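You operate a simulated robot arm through the tools that you are given. There is no shell and no other tool.

You run a simulated two-armed robot. Do the job below in one go: nothing can be reset, and whatever is moved stays where it is left.

JOB
Count the brass fittings on the top of the white bench, then put as many of the clean cartridges from the top of the white bench on the top of the dark boxes. Take the lid off the round tin and lay it down on the top of the white bench. Stack the small box labelled "nuts" from the top of the end boxes on top of the small box marked "plugs". Fetch the round grey box from the top of the end boxes and set it on the steel stand. Put the 10 mm socket from the top of the end boxes on the top of the pale boxes and the 13 mm socket in the top of the steel cart. The order is free.

Only the result counts: the job must be done as asked and must still hold three seconds after the hand-in. Knocking over, shifting, dropping, spilling or breaking anything else fails it. A push-on lid holds only when it is set on centred and level and pressed home; a screw cap is set on level and turned clockwise until tight.

ROBOT AND FRAMES
Two 7-joint arms with two-finger grippers on one trunk, on a base that moves. Base frame: it is fixed to the floor where the robot stands at the start and does not move with it; the origin is under the middle of the robot, x ahead of it, y to its left, z up. Readings come in m, degrees, newtons and seconds.
The left shoulder is at the start at [0.07, 0.139, 1.155], the right one opposite. With the tool pointing down near the work surface each hand reaches from about 0.34 to 0.76 m from the robot's upright axis, wherever it stands, measured 20 degrees to its own side. Places, roughly: brass fitting (3x3x4 cm) [4.1, 0.8, 1]; clean cartridge (6x6x16 cm) [4.3, -0.1, 1]; round grey box [1.75, -1.25, 1]; round tin (7x7x6 cm) [4, 1, 1]; small box [1.75, -1.25, 1]; socket [1.75, -1.25, 1]; steel stand [2.7, -1.7, 0.8]; top of the dark boxes [2.8, 0, 1.1]; top of the pale boxes [2.4, 0.1, 0.9]; top of the steel cart [1.2, 0.6, 0.8]. Payload 3.43 kg a hand.
Tool frame (each hand has its own): the origin (TCP) lies between the finger pads and is the grasp point; the fingertips stand 0.03 m ahead of it; z points along the fingers, y is the line along which they close. The gripper opens to 0.104 m; its body begins 0.057 m behind the TCP.
Orientation is told as [roll, pitch, yaw] about the base's x, y, z axes, in that order, counted from this pose: with the fingers straight down and closing along the base's y, the tool's x points along the base's -x, its y along +y and its z along -z.

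CONTROLS
- The arms move only by the tool step_arm. It takes "left_series", "right_series" or both (then of equal length, played together; a hand with none holds still); each is a list of rows, each a list of 7 numbers: the shift along the base's x, y, z in m, then the turn, a rotation vector about the base's x, y, z in degrees, then the finger opening in m, from 0 to 0.104. In form: [[dx, dy, dz, wx, wy, wz, hand], ...]. A call has 1 to 20 rows; each row shifts and turns the commanded pose from where the row before left it. Rows are played at 5 a second. More than 0.05 m and 8.6 degrees between two rows, or a gripper value outside its range, and nothing of the call is played. A pose out of reach is approached as far as the arm can. The call stops where the force on the tool passes 40 N (or 10 N more than at its start, if that is more) or the arm is blocked; 0.2 s more then pass. The fingers move at their own pace (about 0.045 m/s each) and stop on an object; they squeeze with about 26 N. The grip force told is the motor's: it shows also when the fingers shut on nothing. Time passes only in rows, and 0.2 s behind the last, so rows that do not move let the fingers close. The reply holds the time, the measured pose of the TCP, the force on the tool along the base axes, the opening and the grip force, in the units named above and with some noise, with the torque about the TCP (base axes, N m) and any sound that the robot's microphone picked up, and new pictures: "pictures" is both (left out), scene, wrist or none (wrist: the cameras of the hands that moved).
- Cameras (640 x 400 px; columns grow to the right, rows downward): "scene" is now at [0.1331, -0.0054, 1.3917]; the picture's right is [-0.12, -0.99, 0.00], its down [-0.49, 0.06, -0.87] and it looks along [0.87, -0.10, -0.49] (base axes); focal length 284 px, centre (320, 200). "left" rides on the left gripper at [0.067, -0.018, -0.09] in its tool frame; the picture's right is [0.25, 0.97, 0.00], its down [-0.73, 0.19, -0.66] and it looks along [-0.64, 0.17, 0.75] (tool axes); focal length 218 px, centre (320, 200). "right" rides on the right gripper at [0.067, 0.018, -0.09] in its tool frame; the picture's right is [-0.25, 0.97, 0.00], its down [-0.73, -0.19, -0.66] and it looks along [-0.64, -0.17, 0.75] (tool axes); focal length 218 px, centre (320, 200). There is no depth. A picture from a camera that has moved, and an enlarged one, comes with that camera's place and axes in the base frame and with its lens. The place of the scene camera against the robot may be out by one fixed shift of up to 0.012 m in any direction.
- raise_lower(by): slides the trunk up (or, below 0, down) by that many m; the arms and the scene camera ride with it, the base frame stays. It gives what a move gives, with no picture.
- steer(legs): drives the robot by 1 to 6 legs, each [ahead, left, turn to the left] in m, m and degrees, along the robot's own axes; the way and the turn of a leg run together, so that a leg with both is an arc; at most 1.5 m and 180 degrees a leg. The arms and the cameras ride along, it lands a little off, and it stops where it bumps. It gives what a move gives, and a new picture of the scene camera.
- head_to(pan, tilt): turns the head with the scene camera to pan (to the left, within 86 degrees either way) and tilt (down, from -29 to 69), counted from straight ahead of the robot. It gives what a move gives, and a new picture of the scene camera.
- inspect(camera, box): a new picture of the part [left, top, right, bottom] of that camera's present view, enlarged. The clock stands still meanwhile.
- finish_job(): hands the job in; it is judged then, once.

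Nothing tells you exact positions but the pictures and the camera data. Unless the task says otherwise, let go and move clear before handing in.

The tools are called as a command line: name --argument value ..., lists and objects as JSON in quotes. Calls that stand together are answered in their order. step_arm: Moves the arms, as the interface text tells. Its arguments: {"type":"object","properties":{"left_series":{"type":"array"},"right_series":{"type":"array"},"pictures":{"type":"string","enum":["both","scene","wrist","none"]}},"required":[]} The other tools are called the same way: raise_lower (by) moves the trunk up or down; steer (legs) drives the base; head_to (pan, tilt) turns the head that bears the scene camera; inspect (camera, box) takes an enlarged picture of a part of a camera's view; finish_job () hands the job in.

At the start:

```text
time_s: 0.0
left_tool_pos: [0.4842, 0.1722, 1.1813]
left_ee_rot: [0.0, 0.1, 0.0]
left_contact_force: [-0.2, 0.7, -0.2]
left_moment: [0.07, -0.01, 0.0]
left_opening: 0.1039
left_grasp_force: 0.0
right_tool_pos: [0.4147, -0.161, 1.2406]
right_ee_rot: [0.0, 0.1, 0.1]
right_contact_force: [-0.8, -0.4, -0.5]
right_moment: [-0.02, 0.01, 0.0]
right_opening: 0.104
right_grasp_force: 0.1
trunk travel left (down, up): [-0.65, 0.29]
robot x, y, heading: [-0.0015, 0.0027, -0.0]
head pan, tilt (commanded): [-6.9, 29.2]
```

scene: 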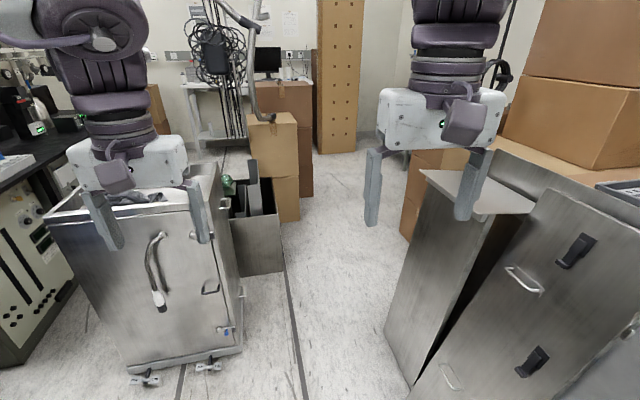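
right: 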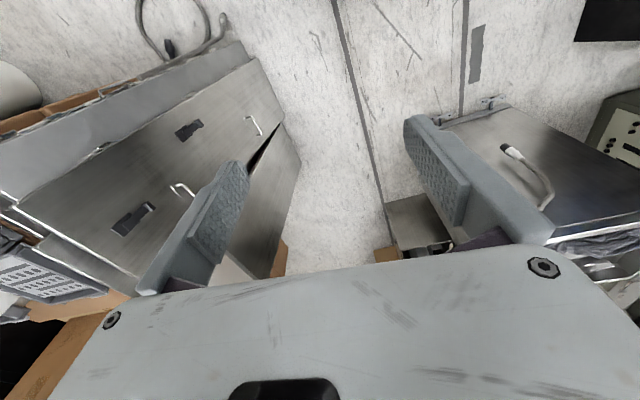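
left: 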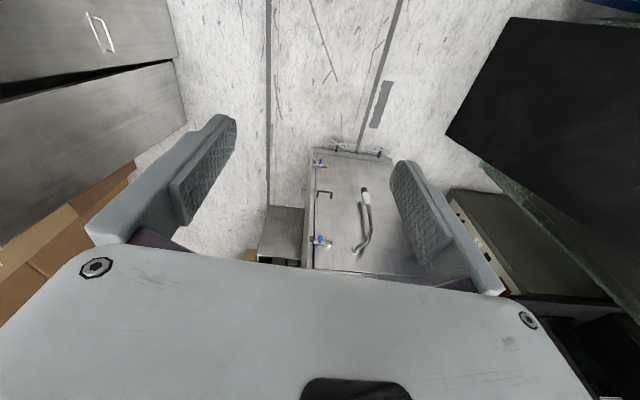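

I see a steel cart ahead-left, steel drawers ahead-right, cardboard boxes further away and a white bench at the back. First I will look around with the head to map the room.

head_to --pan 0 --tilt 15

head_to --pan -50 --tilt 20

head_to --pan 40 --tilt 25

```text
time_s: 0.8
left_tool_pos: [0.4838, 0.1725, 1.1798]
left_ee_rot: [0.0, 0.0, 0.0]
left_contact_force: [-1.1, -0.4, -0.3]
left_moment: [0.06, -0.01, 0.0]
left_opening: 0.104
left_grasp_force: 0.1
right_tool_pos: [0.4144, -0.1618, 1.2406]
right_ee_rot: [-0.1, 0.0, 0.0]
right_contact_force: [-0.2, 0.1, 0.1]
right_moment: [-0.02, 0.01, -0.02]
right_opening: 0.104
right_grasp_force: 0.0
trunk travel left (down, up): [-0.65, 0.29]
robot x, y, heading: [0.0005, -0.0002, 0.3]
head pan, tilt (commanded): [0.0, 15.0]
camera scene: at [0.1364, 0.0054, 1.4146], right [0.0, -1.0, 0.0], down [-0.26, 0.0, -0.97], along [0.97, 0.0, -0.26], focal length 284 px, centre (320, 200)
```

scene: 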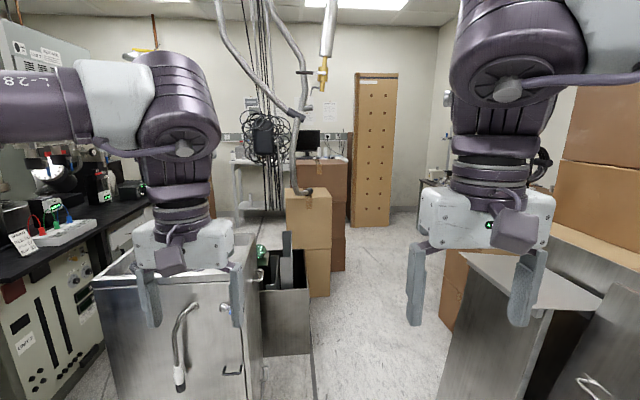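

```text
time_s: 1.9
left_tool_pos: [0.4837, 0.1719, 1.1806]
left_ee_rot: [0.0, 0.0, 0.1]
left_contact_force: [-0.9, -0.1, -0.7]
left_moment: [-0.01, -0.02, 0.0]
left_opening: 0.1041
left_grasp_force: 0.0
right_tool_pos: [0.4142, -0.1616, 1.2401]
right_ee_rot: [0.0, -0.1, 0.0]
right_contact_force: [0.5, 0.2, 0.1]
right_moment: [0.02, -0.01, -0.01]
right_opening: 0.1039
right_grasp_force: 0.0
trunk travel left (down, up): [-0.65, 0.29]
robot x, y, heading: [0.0016, -0.0017, -0.4]
head pan, tilt (commanded): [-50.0, 20.0]
camera scene: at [0.1029, -0.0659, 1.4066], right [-0.77, -0.64, 0.0], down [-0.22, 0.26, -0.94], along [0.6, -0.72, -0.34], focal length 284 px, centre (320, 200)
```

scene: 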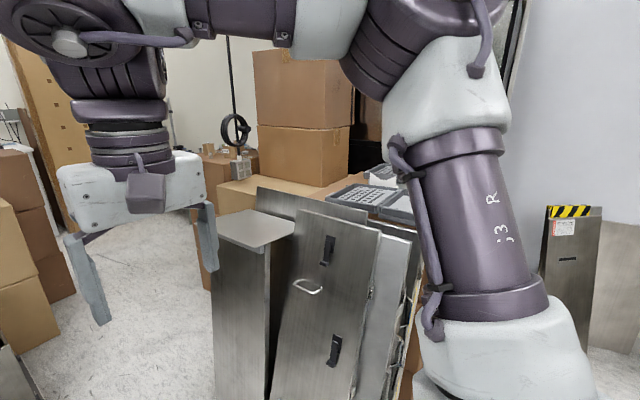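

```text
time_s: 3.6
left_tool_pos: [0.4838, 0.1725, 1.1808]
left_ee_rot: [0.0, 0.1, 0.0]
left_contact_force: [-1.1, 0.5, 0.3]
left_moment: [0.01, 0.03, -0.02]
left_opening: 0.104
left_grasp_force: 0.0
right_tool_pos: [0.4144, -0.1618, 1.2408]
right_ee_rot: [0.1, 0.0, 0.0]
right_contact_force: [0.1, 0.9, -0.2]
right_moment: [0.0, 0.01, 0.01]
right_opening: 0.1041
right_grasp_force: 0.0
trunk travel left (down, up): [-0.65, 0.29]
robot x, y, heading: [-0.0009, 0.0015, -0.1]
head pan, tilt (commanded): [40.0, 25.0]
camera scene: at [0.1136, 0.0646, 1.3985], right [0.64, -0.77, 0.0], down [-0.32, -0.27, -0.91], along [0.69, 0.58, -0.42], focal length 284 px, centre (320, 200)
```

scene: 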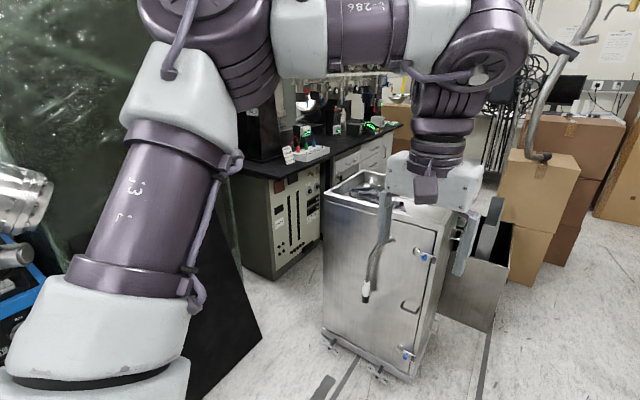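

The cart is at front left, and the end boxes seem to be behind the steel panels at front right. I will look at that area enlarged.

head_to --pan -40 --tilt 15

inspect --camera "scene" --box '[200, 100, 520, 300]'

head_to --pan 0 --tilt 10

inspect --camera "scene" --box '[200, 100, 440, 250]'

```text
time_s: 5.1
left_tool_pos: [0.4834, 0.1722, 1.1819]
left_ee_rot: [0.0, 0.0, -0.1]
left_contact_force: [1.0, 0.5, 0.4]
left_moment: [-0.02, -0.01, 0.01]
left_opening: 0.104
left_grasp_force: 0.0
right_tool_pos: [0.4142, -0.1617, 1.2404]
right_ee_rot: [0.0, 0.0, 0.0]
right_contact_force: [0.7, -1.3, 0.7]
right_moment: [0.02, 0.02, -0.01]
right_opening: 0.1041
right_grasp_force: 0.0
trunk travel left (down, up): [-0.65, 0.29]
robot x, y, heading: [0.0008, -0.0009, 0.2]
head pan, tilt (commanded): [-40.0, 15.0]
camera scene: at [0.1146, -0.0546, 1.4147], right [-0.64, -0.77, 0.0], down [-0.2, 0.17, -0.97], along [0.74, -0.62, -0.26], focal length 284 px, centre (320, 200)
```

scene: 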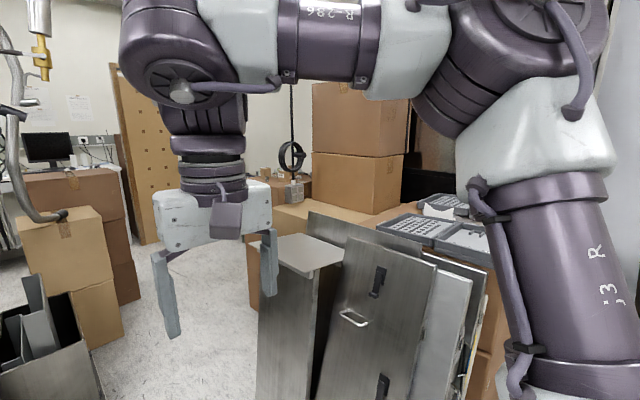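

```text
2.00 times, centred on (360, 200) of scene
camera zoom: at [0.1146, -0.0546, 1.4147], right [-0.64, -0.77, 0.0], down [-0.2, 0.17, -0.97], along [0.74, -0.62, -0.26], focal length 568 px, centre (240, 200)
```

zoom: 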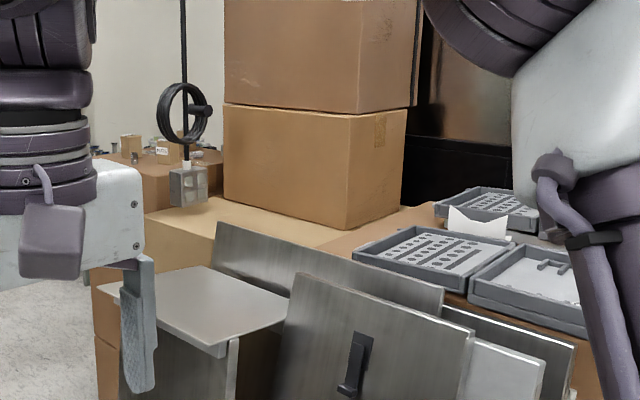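

```text
time_s: 6.2
left_tool_pos: [0.4829, 0.1736, 1.1808]
left_ee_rot: [0.0, 0.0, -0.1]
left_contact_force: [0.2, 0.0, 0.3]
left_moment: [-0.02, 0.02, 0.04]
left_opening: 0.104
left_grasp_force: 0.1
right_tool_pos: [0.4137, -0.1619, 1.24]
right_ee_rot: [0.0, 0.0, -0.1]
right_contact_force: [0.3, 0.9, -0.4]
right_moment: [0.0, 0.01, 0.0]
right_opening: 0.1041
right_grasp_force: 0.1
trunk travel left (down, up): [-0.65, 0.29]
robot x, y, heading: [-0.0007, 0.0004, -0.1]
head pan, tilt (commanded): [0.0, 10.0]
camera scene: at [0.136, 0.0053, 1.4228], right [0.0, -1.0, 0.0], down [-0.17, 0.0, -0.98], along [0.98, 0.0, -0.17], focal length 284 px, centre (320, 200)
```

scene: 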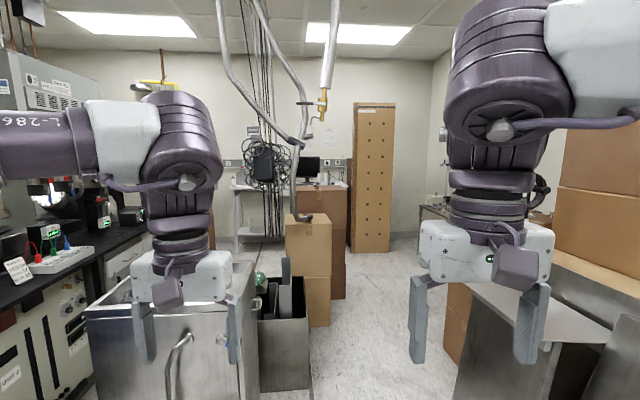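

```text
2.67 times, centred on (320, 175) of scene
camera zoom: at [0.136, 0.0053, 1.4228], right [0.0, -1.0, 0.0], down [-0.17, 0.0, -0.98], along [0.98, 0.0, -0.17], focal length 757 px, centre (320, 267)
```

zoom: 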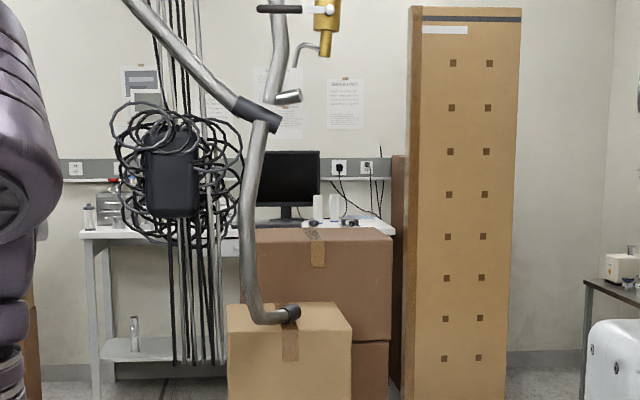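

There are boxes, a hanging pipe and hanging cables ahead. I will look down to see my base's size and the floor corridor.

head_to --pan 0 --tilt 65

head_to --pan 0 --tilt 38

head_to --pan -80 --tilt 40

```text
time_s: 7.4
left_tool_pos: [0.4845, 0.1716, 1.1817]
left_ee_rot: [0.0, 0.1, 0.0]
left_contact_force: [-0.2, -0.2, -0.3]
left_moment: [-0.02, -0.01, -0.02]
left_opening: 0.104
left_grasp_force: 0.0
right_tool_pos: [0.4139, -0.1615, 1.2404]
right_ee_rot: [0.0, 0.0, -0.1]
right_contact_force: [-0.2, 0.1, 0.4]
right_moment: [0.0, 0.01, 0.02]
right_opening: 0.1038
right_grasp_force: 0.1
trunk travel left (down, up): [-0.65, 0.29]
robot x, y, heading: [-0.0016, -0.0007, -0.3]
head pan, tilt (commanded): [0.0, 65.0]
camera scene: at [0.1038, 0.0054, 1.3429], right [0.0, -1.0, 0.0], down [-0.91, 0.0, -0.42], along [0.42, 0.0, -0.91], focal length 284 px, centre (320, 200)
```

scene: 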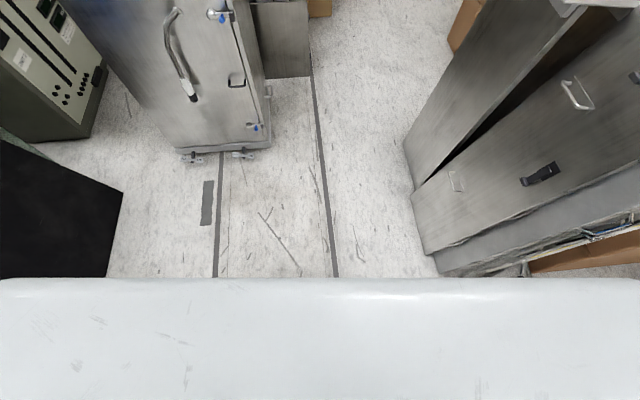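

```text
time_s: 8.3
left_tool_pos: [0.4828, 0.1737, 1.1807]
left_ee_rot: [0.1, 0.0, 0.1]
left_contact_force: [0.2, 0.5, 0.3]
left_moment: [0.0, 0.01, 0.02]
left_opening: 0.1037
left_grasp_force: 0.0
right_tool_pos: [0.414, -0.1619, 1.241]
right_ee_rot: [0.0, 0.0, 0.1]
right_contact_force: [0.4, 0.1, -0.2]
right_moment: [-0.01, 0.02, 0.02]
right_opening: 0.1041
right_grasp_force: 0.0
trunk travel left (down, up): [-0.65, 0.29]
robot x, y, heading: [-0.0003, -0.0007, -0.2]
head pan, tilt (commanded): [0.0, 38.0]
camera scene: at [0.1293, 0.0054, 1.3781], right [0.0, -1.0, 0.0], down [-0.62, 0.0, -0.79], along [0.79, 0.0, -0.62], focal length 284 px, centre (320, 200)
```

scene: 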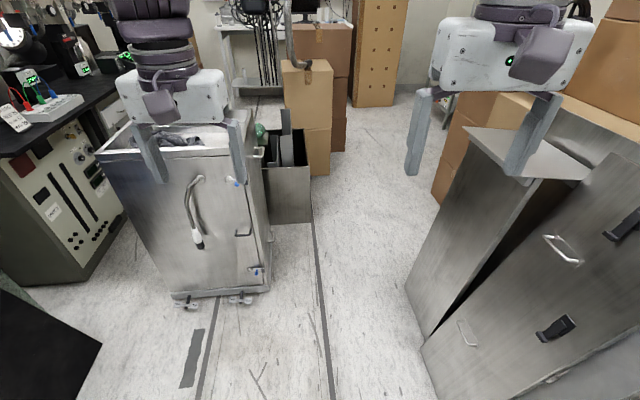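

```text
time_s: 9.9
left_tool_pos: [0.4833, 0.1733, 1.1805]
left_ee_rot: [0.0, 0.0, 0.0]
left_contact_force: [0.2, 0.4, -0.3]
left_moment: [0.02, 0.0, 0.0]
left_opening: 0.104
left_grasp_force: 0.1
right_tool_pos: [0.415, -0.1617, 1.2398]
right_ee_rot: [0.0, 0.0, -0.1]
right_contact_force: [-0.7, -0.8, 0.7]
right_moment: [0.0, -0.02, 0.0]
right_opening: 0.1039
right_grasp_force: 0.0
trunk travel left (down, up): [-0.65, 0.29]
robot x, y, heading: [-0.0017, 0.0001, 0.0]
head pan, tilt (commanded): [-80.0, 40.0]
camera scene: at [0.0578, -0.0783, 1.3752], right [-0.98, -0.17, 0.0], down [-0.11, 0.63, -0.77], along [0.13, -0.75, -0.64], focal length 284 px, centre (320, 200)
```

scene: 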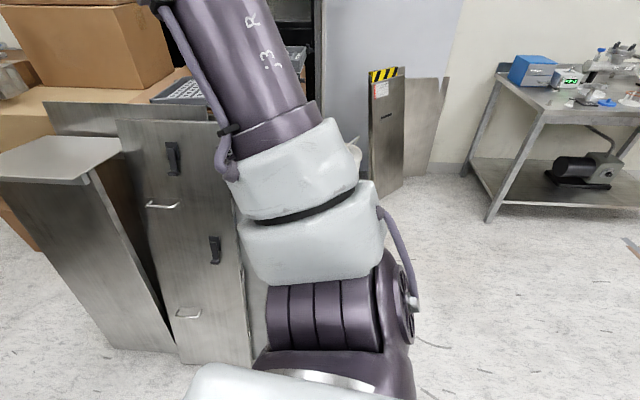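

The floor corridor runs between the cart (right edge about y=0.25) and the leaning panels (y≈-0.48), then opens to the right past x≈1.2. I'll drive ahead carefully along it.

head_to --pan -20 --tilt 35

steer --legs '[[0.5, -0.1, 0]]'

```text
time_s: 11.2
left_tool_pos: [0.4825, 0.1731, 1.1814]
left_ee_rot: [0.0, 0.0, 0.0]
left_contact_force: [-0.1, 0.0, 0.6]
left_moment: [-0.02, -0.01, 0.01]
left_opening: 0.1043
left_grasp_force: 0.1
right_tool_pos: [0.4132, -0.1632, 1.2389]
right_ee_rot: [0.0, 0.0, 0.0]
right_contact_force: [-0.2, 0.1, 0.8]
right_moment: [-0.02, 0.0, 0.01]
right_opening: 0.1043
right_grasp_force: 0.0
trunk travel left (down, up): [-0.65, 0.29]
robot x, y, heading: [-0.001, -0.0001, -0.2]
head pan, tilt (commanded): [-20.0, 35.0]
camera scene: at [0.1257, -0.0248, 1.3827], right [-0.34, -0.94, 0.0], down [-0.54, 0.2, -0.82], along [0.77, -0.28, -0.57], focal length 284 px, centre (320, 200)
```

scene: 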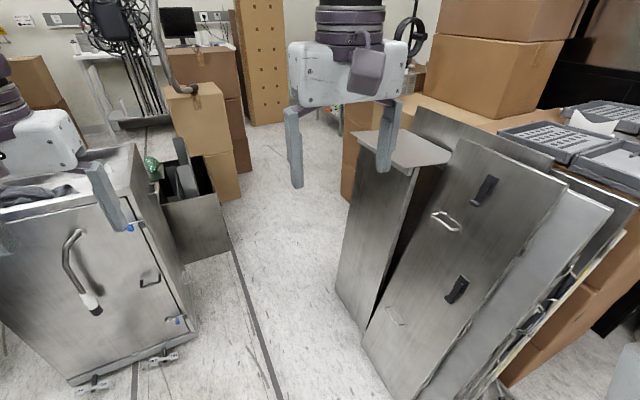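

```text
time_s: 14.1
left_tool_pos: [0.9754, 0.0706, 1.1824]
left_ee_rot: [0.0, 0.0, 0.0]
left_contact_force: [0.9, 0.9, -0.3]
left_moment: [0.0, 0.0, -0.01]
left_opening: 0.104
left_grasp_force: 0.1
right_tool_pos: [0.9077, -0.2633, 1.2408]
right_ee_rot: [0.0, 0.0, -0.1]
right_contact_force: [0.3, -0.4, 0.5]
right_moment: [-0.01, 0.02, 0.03]
right_opening: 0.104
right_grasp_force: 0.0
trunk travel left (down, up): [-0.65, 0.29]
robot x, y, heading: [0.4933, -0.0994, -0.2]
head pan, tilt (commanded): [-20.0, 35.0]
camera scene: at [0.6183, -0.125, 1.3828], right [-0.34, -0.94, 0.0], down [-0.54, 0.2, -0.82], along [0.77, -0.28, -0.57], focal length 284 px, centre (320, 200)
```

scene: 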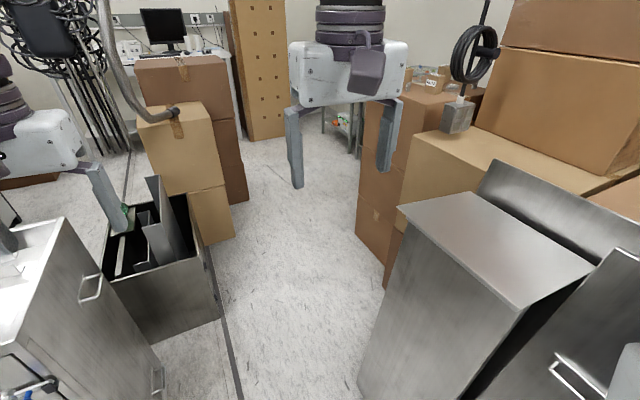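

The corridor is clear along y≈-0.2, and a hanging block/ring near (1.42,-0.96) must be avoided. I drive on to about x=1.25 and look at the end boxes.

steer --legs '[[0.7, -0.08, 0]]'

head_to --pan -55 --tilt 25

inspect --camera "scene" --box '[80, 100, 400, 300]'

```text
time_s: 18.0
left_tool_pos: [1.6759, -0.0091, 1.1805]
left_ee_rot: [0.0, 0.0, 0.1]
left_contact_force: [0.0, 0.6, -0.6]
left_moment: [0.01, 0.04, -0.02]
left_opening: 0.1039
left_grasp_force: 0.0
right_tool_pos: [1.6057, -0.3424, 1.2407]
right_ee_rot: [0.0, 0.0, 0.2]
right_contact_force: [0.4, 0.1, -0.8]
right_moment: [0.02, -0.01, -0.01]
right_opening: 0.1041
right_grasp_force: 0.1
trunk travel left (down, up): [-0.65, 0.29]
robot x, y, heading: [1.1898, -0.1817, -0.1]
head pan, tilt (commanded): [-20.0, 35.0]
camera scene: at [1.3182, -0.2059, 1.3828], right [-0.34, -0.94, 0.0], down [-0.54, 0.2, -0.82], along [0.77, -0.28, -0.57], focal length 284 px, centre (320, 200)
```

scene: 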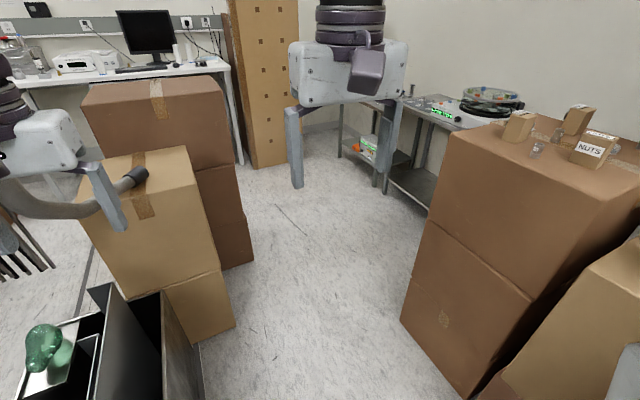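

```text
time_s: 19.0
left_tool_pos: [1.676, -0.0087, 1.181]
left_ee_rot: [0.1, 0.0, 0.1]
left_contact_force: [0.6, -1.0, 0.0]
left_moment: [-0.02, 0.01, -0.03]
left_opening: 0.1038
left_grasp_force: 0.0
right_tool_pos: [1.607, -0.3422, 1.2391]
right_ee_rot: [0.0, 0.0, 0.1]
right_contact_force: [-0.4, 0.6, 0.5]
right_moment: [0.02, -0.04, -0.01]
right_opening: 0.1039
right_grasp_force: 0.1
trunk travel left (down, up): [-0.65, 0.29]
robot x, y, heading: [1.1923, -0.1793, 0.3]
head pan, tilt (commanded): [-55.0, 25.0]
camera scene: at [1.2888, -0.2512, 1.3985], right [-0.82, -0.58, 0.0], down [-0.24, 0.35, -0.91], along [0.52, -0.74, -0.42], focal length 284 px, centre (320, 200)
```

scene: 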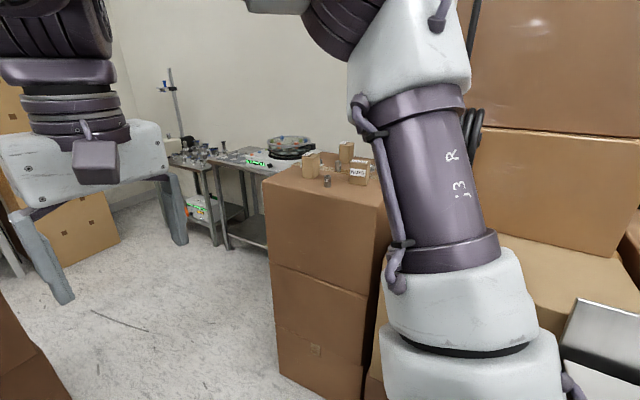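

```text
2.00 times, centred on (240, 200) of scene
camera zoom: at [1.2888, -0.2512, 1.3985], right [-0.82, -0.58, 0.0], down [-0.24, 0.35, -0.91], along [0.52, -0.74, -0.42], focal length 568 px, centre (480, 200)
```

zoom: 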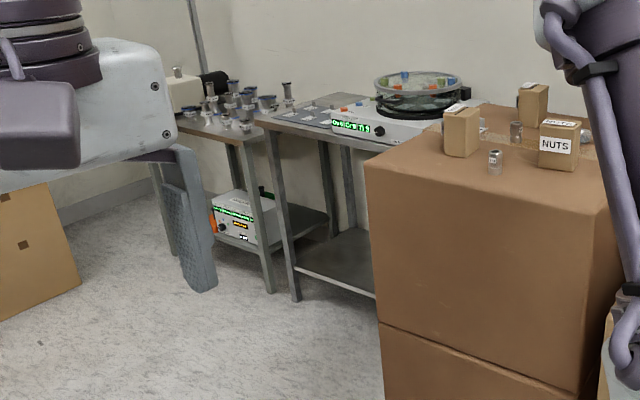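

The end boxes' top is at about z=1.05 with three small boxes and sockets on it. Before driving on I must find the hanging pipe on the left, since my raised elbow could hit it.

head_to --pan 20 --tilt 5

head_to --pan 70 --tilt 5

head_to --pan -86 --tilt 30

```text
time_s: 20.5
left_tool_pos: [1.6761, -0.0085, 1.1801]
left_ee_rot: [0.0, -0.1, 0.1]
left_contact_force: [-0.1, 0.6, 0.7]
left_moment: [0.04, 0.03, 0.0]
left_opening: 0.1038
left_grasp_force: 0.0
right_tool_pos: [1.6069, -0.3418, 1.2395]
right_ee_rot: [0.0, 0.0, 0.1]
right_contact_force: [-0.6, -0.2, 0.0]
right_moment: [-0.01, 0.0, -0.01]
right_opening: 0.104
right_grasp_force: 0.1
trunk travel left (down, up): [-0.65, 0.29]
robot x, y, heading: [1.1951, -0.1835, 0.1]
head pan, tilt (commanded): [20.0, 5.0]
camera scene: at [1.3224, -0.1444, 1.4309], right [0.34, -0.94, 0.0], down [-0.08, -0.03, -1.0], along [0.94, 0.34, -0.09], focal length 284 px, centre (320, 200)
```

scene: 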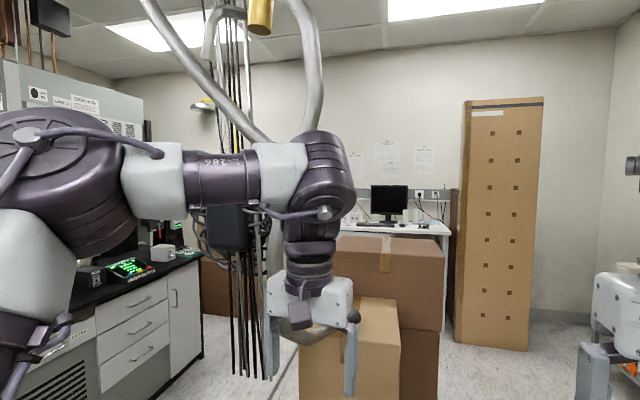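

```text
time_s: 21.7
left_tool_pos: [1.6763, -0.0083, 1.1807]
left_ee_rot: [0.0, 0.0, 0.2]
left_contact_force: [0.2, 0.2, 0.4]
left_moment: [-0.03, -0.01, 0.02]
left_opening: 0.1042
left_grasp_force: 0.1
right_tool_pos: [1.6087, -0.3422, 1.2408]
right_ee_rot: [0.0, 0.1, 0.2]
right_contact_force: [-0.4, 0.2, -0.3]
right_moment: [0.02, 0.0, 0.0]
right_opening: 0.1039
right_grasp_force: 0.1
trunk travel left (down, up): [-0.65, 0.29]
robot x, y, heading: [1.1908, -0.1841, 0.1]
head pan, tilt (commanded): [70.0, 5.0]
camera scene: at [1.2675, -0.0896, 1.4309], right [0.94, -0.34, 0.0], down [-0.03, -0.08, -1.0], along [0.34, 0.94, -0.09], focal length 284 px, centre (320, 200)
```

scene: 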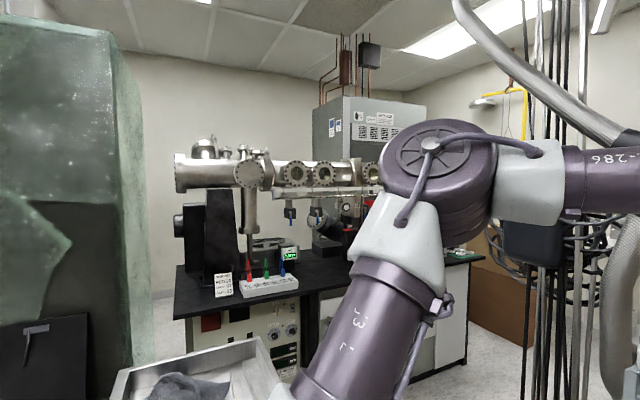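

```text
time_s: 24.1
left_tool_pos: [1.6755, -0.0108, 1.1792]
left_ee_rot: [0.0, 0.0, 0.1]
left_contact_force: [0.9, 0.6, -0.4]
left_moment: [0.05, -0.05, 0.0]
left_opening: 0.1042
left_grasp_force: 0.0
right_tool_pos: [1.6066, -0.3423, 1.2403]
right_ee_rot: [0.0, 0.0, 0.1]
right_contact_force: [0.0, 0.3, -0.5]
right_moment: [-0.01, -0.02, -0.01]
right_opening: 0.104
right_grasp_force: 0.1
trunk travel left (down, up): [-0.65, 0.29]
robot x, y, heading: [1.1924, -0.1802, 0.2]
head pan, tilt (commanded): [-85.9, 30.0]
camera scene: at [1.2426, -0.2661, 1.3905], right [-1.0, -0.07, 0.0], down [-0.04, 0.5, -0.87], along [0.06, -0.86, -0.5], focal length 284 px, centre (320, 200)
```

scene: 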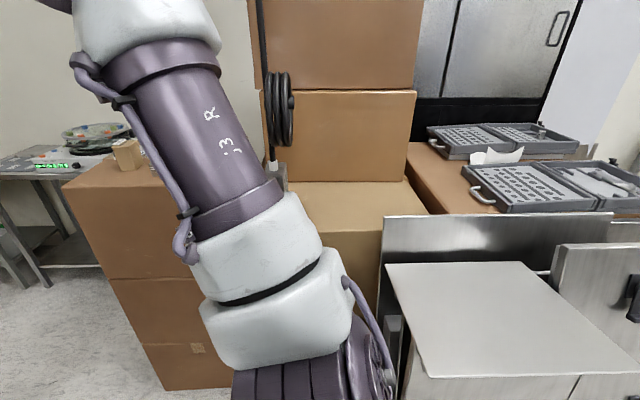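

The pipe hangs near (1.8–1.9, 0.15), so I want to know my own base size before turning. I'll tilt the right hand so its camera looks down at my base.

step_arm --right_series '[[0, 0, 0, 0, 8.5, 0, 0.104], [0, 0, 0, 0, 8.5, 0, 0.104], [0, 0, 0, 0, 8.5, 0, 0.104], [0, 0, 0, 0, 8.5, 0, 0.104], [0, 0, 0, 0, 8.5, 0, 0.104], [0, 0, 0, 0, 8.5, 0, 0.104], [0, 0, 0, 0, 8.5, 0, 0.104], [0, 0, 0, 0, 8.5, 0, 0.104]]' --pictures "both"

```text
time_s: 25.9
left_tool_pos: [1.676, -0.0085, 1.181]
left_ee_rot: [0.0, 0.0, 0.1]
left_contact_force: [0.7, 0.4, 0.0]
left_moment: [0.01, -0.03, -0.01]
left_opening: 0.104
left_grasp_force: 0.1
right_tool_pos: [1.6071, -0.343, 1.2398]
right_ee_rot: [-0.1, 11.3, 0.1]
right_contact_force: [-0.1, -0.9, -0.5]
right_moment: [0.0, -0.02, 0.03]
right_opening: 0.1041
right_grasp_force: 0.0
right hand out of reach, approached as far as the arm can: row 2, 3, 4, 5, 6, 7, 8
trunk travel left (down, up): [-0.65, 0.29]
robot x, y, heading: [1.1927, -0.1832, 0.2]
head pan, tilt (commanded): [-85.9, 30.0]
camera scene: at [1.2425, -0.2662, 1.3905], right [-1.0, -0.07, 0.0], down [-0.04, 0.5, -0.87], along [0.06, -0.86, -0.5], focal length 284 px, centre (320, 200)
camera right: at [1.559, -0.3246, 1.3412], right [0.25, 0.97, -0.05], down [0.84, -0.19, 0.5], along [0.48, -0.16, -0.86], focal length 218 px, centre (320, 200)
```

scene: 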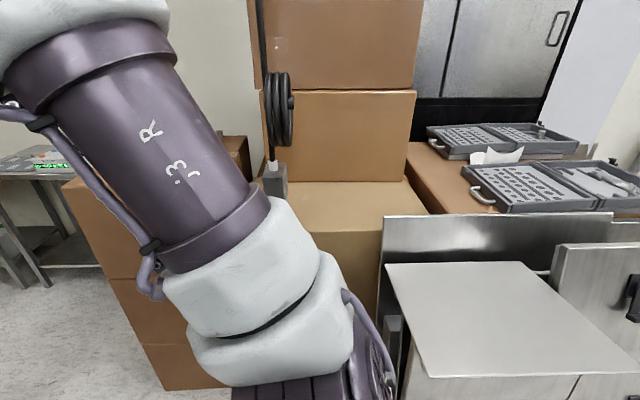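
right: 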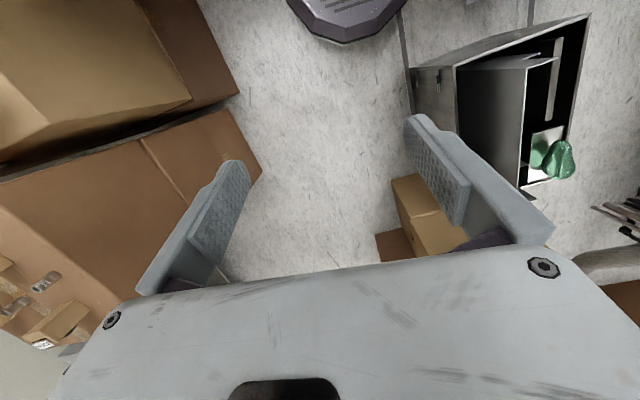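

My base looks roughly round with a radius of about 0.28 m, so turning in place is fine. I level the right hand again.

step_arm --right_series '[[0, 0, 0, 0, -8.5, 0, 0.104]]' --pictures "none"

```text
time_s: 26.3
left_tool_pos: [1.675, -0.0119, 1.1817]
left_ee_rot: [0.2, -0.1, 0.0]
left_contact_force: [-0.1, 0.1, 0.3]
left_moment: [0.07, 0.01, 0.03]
left_opening: 0.104
left_grasp_force: 0.1
right_tool_pos: [1.6076, -0.3453, 1.2405]
right_ee_rot: [0.2, 2.7, 0.0]
right_contact_force: [0.3, -0.7, -0.2]
right_moment: [0.0, -0.03, 0.02]
right_opening: 0.1042
right_grasp_force: 0.1
trunk travel left (down, up): [-0.65, 0.29]
robot x, y, heading: [1.1946, -0.182, 0.3]
head pan, tilt (commanded): [-85.9, 30.0]
```

Right hand nearly level again. Now I turn right 90° in place, then shift left along the corridor to stand before the end boxes, keeping the hands away from the hanging ring.

step_arm --right_series '[[0, 0, 0, 0, -2.7, 0, 0.104]]' --pictures "none"

head_to --pan 0 --tilt 30

steer --legs '[[0, 0, -90]]'

steer --legs '[[0.12, 0.56, 0]]'

```text
time_s: 26.7
left_tool_pos: [1.6776, -0.0075, 1.1805]
left_ee_rot: [0.0, 0.0, 0.2]
left_contact_force: [-0.2, 0.4, 0.3]
left_moment: [-0.01, 0.0, 0.01]
left_opening: 0.1039
left_grasp_force: 0.0
right_tool_pos: [1.6081, -0.3422, 1.2397]
right_ee_rot: [0.1, 0.2, 0.1]
right_contact_force: [-0.6, 0.1, -0.8]
right_moment: [-0.02, 0.02, -0.02]
right_opening: 0.1039
right_grasp_force: 0.1
trunk travel left (down, up): [-0.65, 0.29]
robot x, y, heading: [1.1921, -0.1832, 0.1]
head pan, tilt (commanded): [-85.9, 30.0]
```

```text
time_s: 28.3
left_tool_pos: [1.6759, -0.0077, 1.1824]
left_ee_rot: [0.0, -0.1, 0.1]
left_contact_force: [-0.6, -0.4, -0.2]
left_moment: [0.0, 0.0, 0.03]
left_opening: 0.1039
left_grasp_force: 0.0
right_tool_pos: [1.6076, -0.3421, 1.2401]
right_ee_rot: [0.0, 0.2, 0.2]
right_contact_force: [-0.2, -0.5, -0.4]
right_moment: [-0.02, 0.01, -0.01]
right_opening: 0.1039
right_grasp_force: 0.1
trunk travel left (down, up): [-0.65, 0.29]
robot x, y, heading: [1.1935, -0.1816, -0.2]
head pan, tilt (commanded): [0.0, 30.0]
camera scene: at [1.3266, -0.1758, 1.3905], right [0.0, -1.0, 0.0], down [-0.5, 0.0, -0.87], along [0.87, 0.0, -0.5], focal length 284 px, centre (320, 200)
```

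scene: 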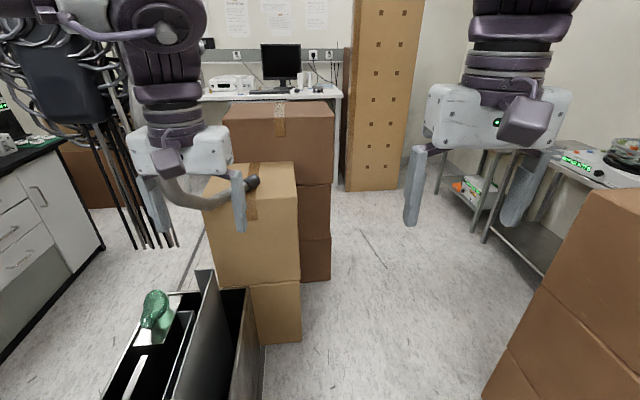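

```text
time_s: 32.5
left_tool_pos: [1.3652, -0.6638, 1.1806]
left_ee_rot: [0.0, 0.0, -90.1]
left_contact_force: [-1.1, -1.5, 0.4]
left_moment: [0.0, 0.02, 0.02]
left_opening: 0.1042
left_grasp_force: 0.1
right_tool_pos: [1.0314, -0.5956, 1.2402]
right_ee_rot: [-0.1, 0.1, -90.0]
right_contact_force: [-0.4, -0.3, -0.9]
right_moment: [0.0, -0.07, 0.0]
right_opening: 0.1043
right_grasp_force: 0.0
trunk travel left (down, up): [-0.65, 0.29]
robot x, y, heading: [1.194, -0.1835, -90.2]
head pan, tilt (commanded): [0.0, 30.0]
camera scene: at [1.1857, -0.3167, 1.3905], right [-1.0, 0.0, 0.0], down [0.0, 0.5, -0.87], along [0.0, -0.87, -0.5], focal length 284 px, centre (320, 200)
```

scene: 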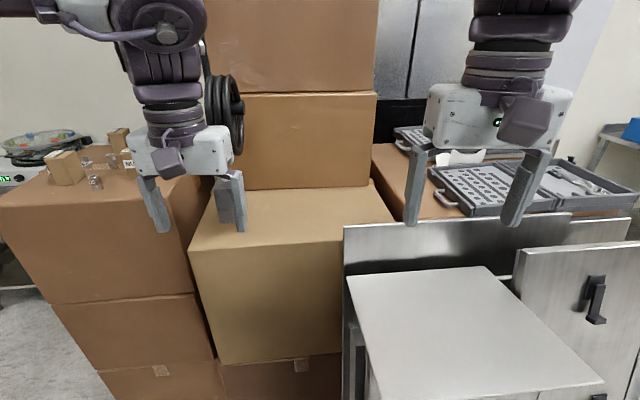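

```text
time_s: 35.8
left_tool_pos: [1.927, -0.7876, 1.1813]
left_ee_rot: [0.1, 0.1, -90.2]
left_contact_force: [-0.3, 0.9, 1.0]
left_moment: [-0.02, 0.01, 0.02]
left_opening: 0.1041
left_grasp_force: 0.0
right_tool_pos: [1.5934, -0.7169, 1.2392]
right_ee_rot: [0.1, 0.0, -90.4]
right_contact_force: [0.7, -0.9, 1.3]
right_moment: [-0.01, 0.02, -0.02]
right_opening: 0.1038
right_grasp_force: 0.1
trunk travel left (down, up): [-0.65, 0.29]
robot x, y, heading: [1.7535, -0.3029, -90.0]
head pan, tilt (commanded): [0.0, 30.0]
camera scene: at [1.7488, -0.4386, 1.3905], right [-1.0, 0.0, 0.0], down [0.0, 0.5, -0.87], along [0.0, -0.87, -0.5], focal length 284 px, centre (320, 200)
```

scene: 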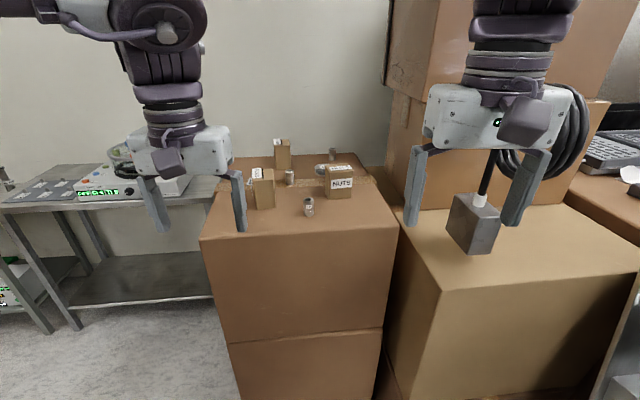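

I now see the end boxes ahead, with "NUTS" box, two other small boxes, sockets and a round grey thing at the back. I enlarge the view.

inspect --camera "scene" --box '[200, 120, 400, 245]'

inspect --camera "scene" --box '[240, 130, 360, 205]'

```text
3.20 times, centred on (300, 182) of scene
camera zoom: at [1.7488, -0.4386, 1.3905], right [-1.0, 0.0, 0.0], down [0.0, 0.5, -0.87], along [0.0, -0.87, -0.5], focal length 908 px, centre (384, 256)
```

zoom: 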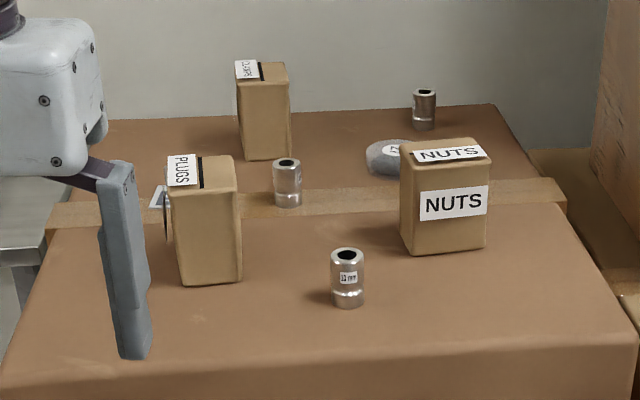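

```text
5.33 times, centred on (300, 168) of scene
camera zoom: at [1.7488, -0.4386, 1.3905], right [-1.0, 0.0, 0.0], down [0.0, 0.5, -0.87], along [0.0, -0.87, -0.5], focal length 1514 px, centre (427, 373)
```

zoom: 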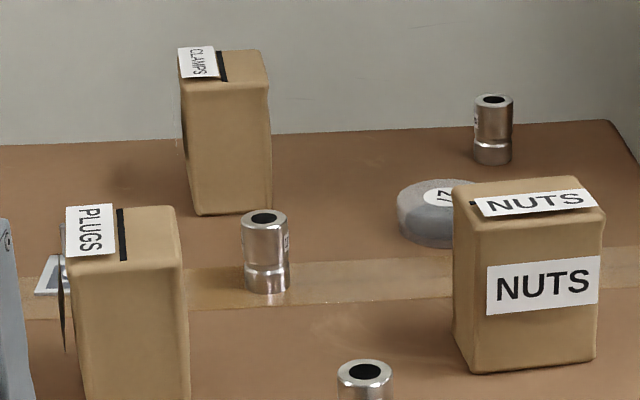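

Small boxes: NUTS near (1.70,-1.04), PLUGS near (1.87,-0.99), CLAMPS near (1.86,-1.21); three sockets and a flat grey round box near (1.74,-1.2), top at z≈1.04. I raise the trunk a little for clearance and move closer.

raise_lower --by 0.1

steer --legs '[[0.2, 0.15, 0]]'

head_to --pan -8 --tilt 42

inspect --camera "scene" --box '[240, 100, 440, 225]'

```text
time_s: 37.1
left_tool_pos: [1.9286, -0.7883, 1.2812]
left_ee_rot: [0.1, 0.0, -90.2]
left_contact_force: [0.3, -0.2, -0.6]
left_moment: [-0.01, -0.03, 0.01]
left_opening: 0.1042
left_grasp_force: 0.1
right_tool_pos: [1.5935, -0.7179, 1.3399]
right_ee_rot: [0.1, 0.1, -90.2]
right_contact_force: [-0.5, 0.2, -0.5]
right_moment: [0.03, 0.01, 0.0]
right_opening: 0.1039
right_grasp_force: 0.1
trunk travel left (down, up): [-0.75, 0.19]
robot x, y, heading: [1.7557, -0.3004, -90.2]
head pan, tilt (commanded): [0.0, 30.0]
```

```text
time_s: 38.9
left_tool_pos: [2.0759, -0.9859, 1.2824]
left_ee_rot: [0.1, -0.1, -90.2]
left_contact_force: [-0.6, 0.5, -0.1]
left_moment: [-0.06, -0.04, 0.04]
left_opening: 0.1039
left_grasp_force: 0.1
right_tool_pos: [1.7423, -0.9159, 1.3414]
right_ee_rot: [0.1, 0.1, -90.1]
right_contact_force: [0.9, -0.2, 0.2]
right_moment: [-0.01, -0.01, 0.01]
right_opening: 0.1039
right_grasp_force: 0.1
trunk travel left (down, up): [-0.75, 0.19]
robot x, y, heading: [1.9044, -0.5027, -90.0]
head pan, tilt (commanded): [0.0, 30.0]
camera scene: at [1.897, -0.637, 1.4908], right [-1.0, 0.0, 0.0], down [0.0, 0.5, -0.87], along [0.0, -0.87, -0.5], focal length 284 px, centre (320, 200)
```

scene: 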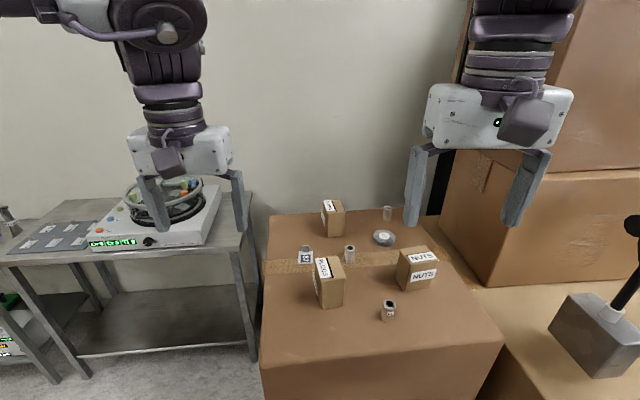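

```text
time_s: 39.7
left_tool_pos: [2.0771, -0.9873, 1.2811]
left_ee_rot: [0.0, 0.1, -90.2]
left_contact_force: [0.8, -0.6, -0.4]
left_moment: [-0.01, -0.01, 0.02]
left_opening: 0.1042
left_grasp_force: 0.0
right_tool_pos: [1.7443, -0.9186, 1.3407]
right_ee_rot: [-0.1, 0.2, -90.0]
right_contact_force: [0.6, 0.2, -0.8]
right_moment: [0.0, 0.02, 0.02]
right_opening: 0.1038
right_grasp_force: 0.0
trunk travel left (down, up): [-0.75, 0.19]
robot x, y, heading: [1.9083, -0.5064, -90.0]
head pan, tilt (commanded): [-8.0, 42.0]
camera scene: at [1.8874, -0.6321, 1.4722], right [-0.99, 0.14, 0.0], down [0.09, 0.66, -0.74], along [-0.11, -0.74, -0.67], focal length 284 px, centre (320, 200)
```

scene: 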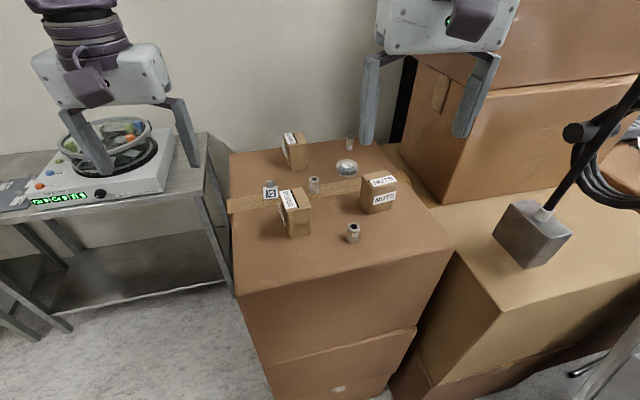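

```text
3.20 times, centred on (340, 162) of scene
camera zoom: at [1.8874, -0.6321, 1.4722], right [-0.99, 0.14, 0.0], down [0.09, 0.66, -0.74], along [-0.11, -0.74, -0.67], focal length 908 px, centre (256, 320)
```

zoom: 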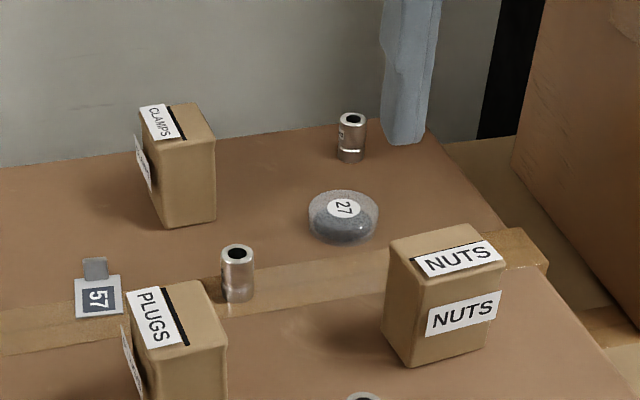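

I see the round box "27" and a "57" tag, and the sockets. I zoom in on each socket's label.

inspect --camera "scene" --box '[335, 210, 375, 250]'

inspect --camera "scene" --box '[295, 170, 335, 200]'

inspect --camera "scene" --box '[330, 130, 370, 180]'

inspect --camera "scene" --box '[255, 170, 315, 240]'

```text
10.00 times, centred on (355, 230) of scene
camera zoom: at [1.8874, -0.6321, 1.4722], right [-0.99, 0.14, 0.0], down [0.09, 0.66, -0.74], along [-0.11, -0.74, -0.67], focal length 2838 px, centre (-30, -100)
```

zoom: 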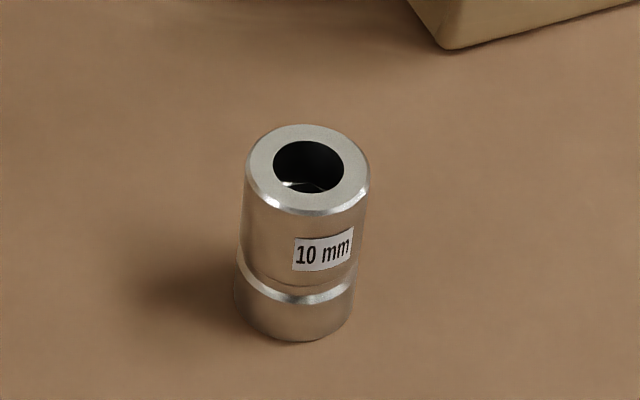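

```text
13.33 times, centred on (315, 185) of scene
camera zoom: at [1.8874, -0.6321, 1.4722], right [-0.99, 0.14, 0.0], down [0.09, 0.66, -0.74], along [-0.11, -0.74, -0.67], focal length 3784 px, centre (387, 400)
```

zoom: 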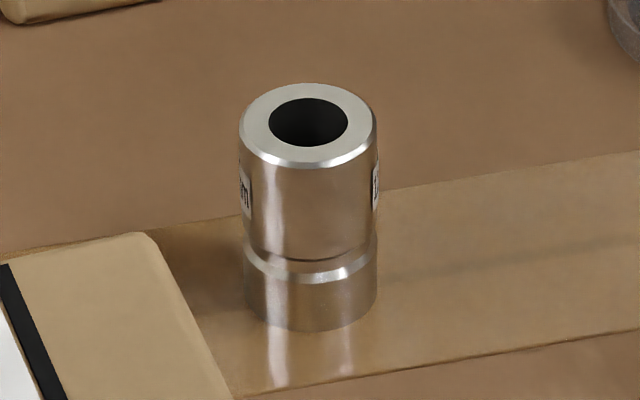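

```text
8.00 times, centred on (350, 155) of scene
camera zoom: at [1.8874, -0.6321, 1.4722], right [-0.99, 0.14, 0.0], down [0.09, 0.66, -0.74], along [-0.11, -0.74, -0.67], focal length 2270 px, centre (80, 560)
```

zoom: 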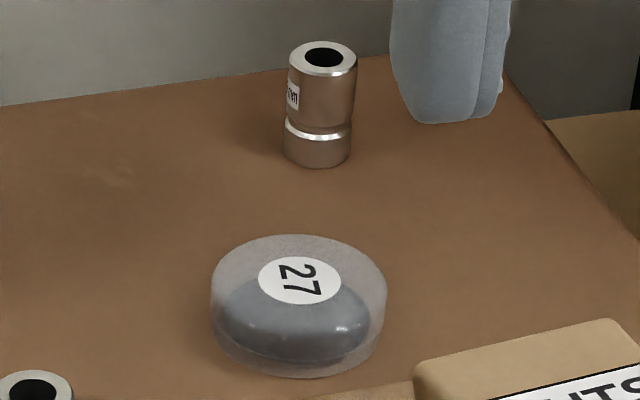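

```text
5.71 times, centred on (285, 205) of scene
camera zoom: at [1.8874, -0.6321, 1.4722], right [-0.99, 0.14, 0.0], down [0.09, 0.66, -0.74], along [-0.11, -0.74, -0.67], focal length 1622 px, centre (520, 171)
```

zoom: 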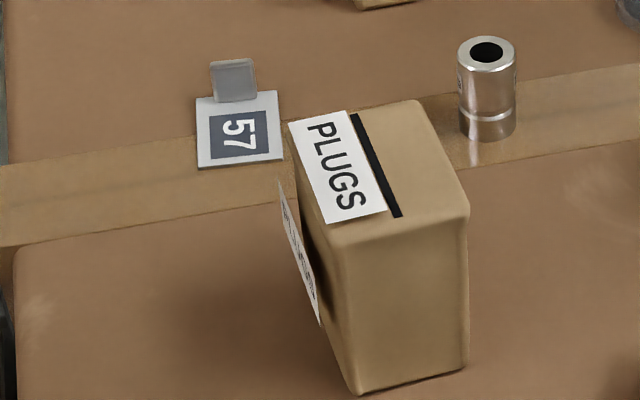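

The front socket is the 10 mm one. The labels of the other two face sideways, so I check the wrist cameras' views.

inspect --camera "left" --box '[0, 0, 640, 400]'

inspect --camera "right" --box '[0, 0, 640, 400]'

```text
1.00 times, centred on (320, 200) of left (not enlarged: the box is as wide or as high as the picture)
camera zoom: at [2.0608, -0.9197, 1.3698], right [0.97, 0.25, 0.0], down [0.19, -0.73, 0.66], along [0.16, -0.64, -0.75], focal length 218 px, centre (320, 200)
```

zoom: 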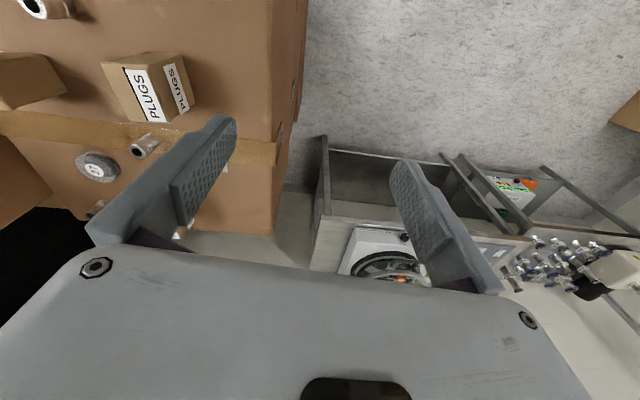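

```text
1.00 times, centred on (320, 200) of right (not enlarged: the box is as wide or as high as the picture)
camera zoom: at [1.7613, -0.8507, 1.4303], right [0.97, -0.26, 0.0], down [-0.19, -0.73, 0.66], along [-0.17, -0.63, -0.76], focal length 218 px, centre (320, 200)
```

zoom: 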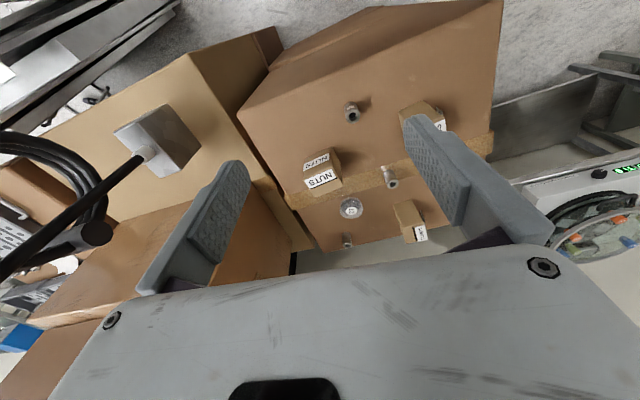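

inspect --camera "right" --box '[370, 160, 410, 195]'

inspect --camera "right" --box '[330, 225, 370, 255]'

inspect --camera "left" --box '[120, 125, 170, 165]'

inspect --camera "left" --box '[70, 140, 130, 220]'

```text
11.43 times, centred on (390, 178) of right
camera zoom: at [1.7613, -0.8507, 1.4303], right [0.97, -0.26, 0.0], down [-0.19, -0.73, 0.66], along [-0.17, -0.63, -0.76], focal length 2494 px, centre (-480, 457)
```

zoom: 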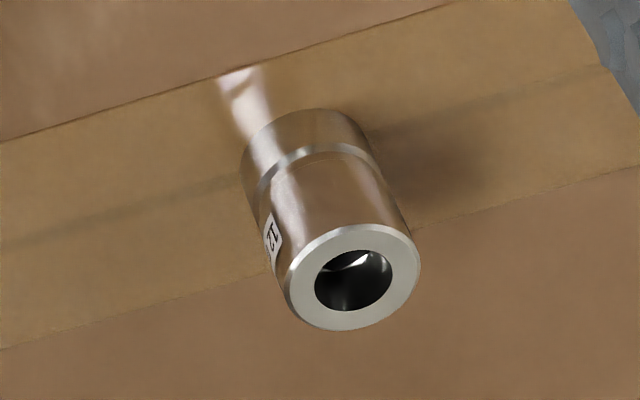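

```text
13.33 times, centred on (350, 240) of right
camera zoom: at [1.7613, -0.8507, 1.4303], right [0.97, -0.26, 0.0], down [-0.19, -0.73, 0.66], along [-0.17, -0.63, -0.76], focal length 2910 px, centre (-80, -333)
```

zoom: 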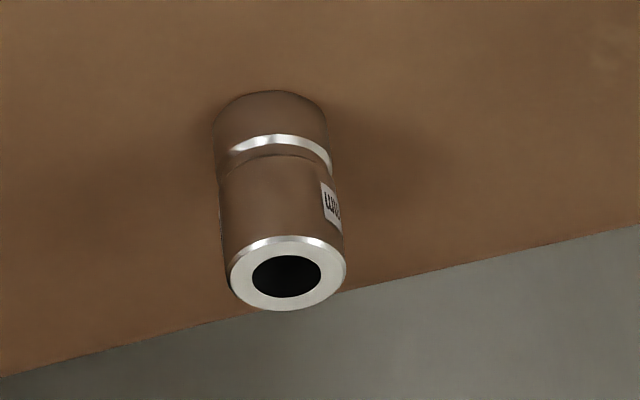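

```text
10.00 times, centred on (145, 145) of left
camera zoom: at [2.0608, -0.9197, 1.3698], right [0.97, 0.25, 0.0], down [0.19, -0.73, 0.66], along [0.16, -0.64, -0.75], focal length 2183 px, centre (2070, 750)
```

zoom: 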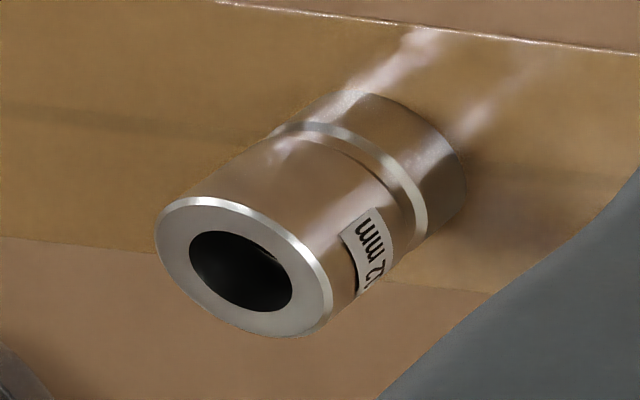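

```text
5.00 times, centred on (100, 180) of left
camera zoom: at [2.0608, -0.9197, 1.3698], right [0.97, 0.25, 0.0], down [0.19, -0.73, 0.66], along [0.16, -0.64, -0.75], focal length 1091 px, centre (1420, 300)
```

zoom: 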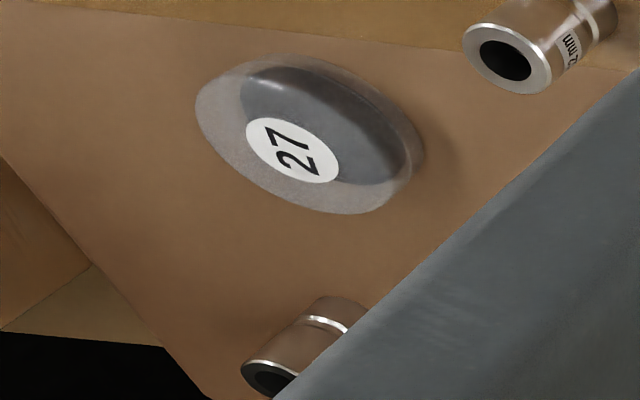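

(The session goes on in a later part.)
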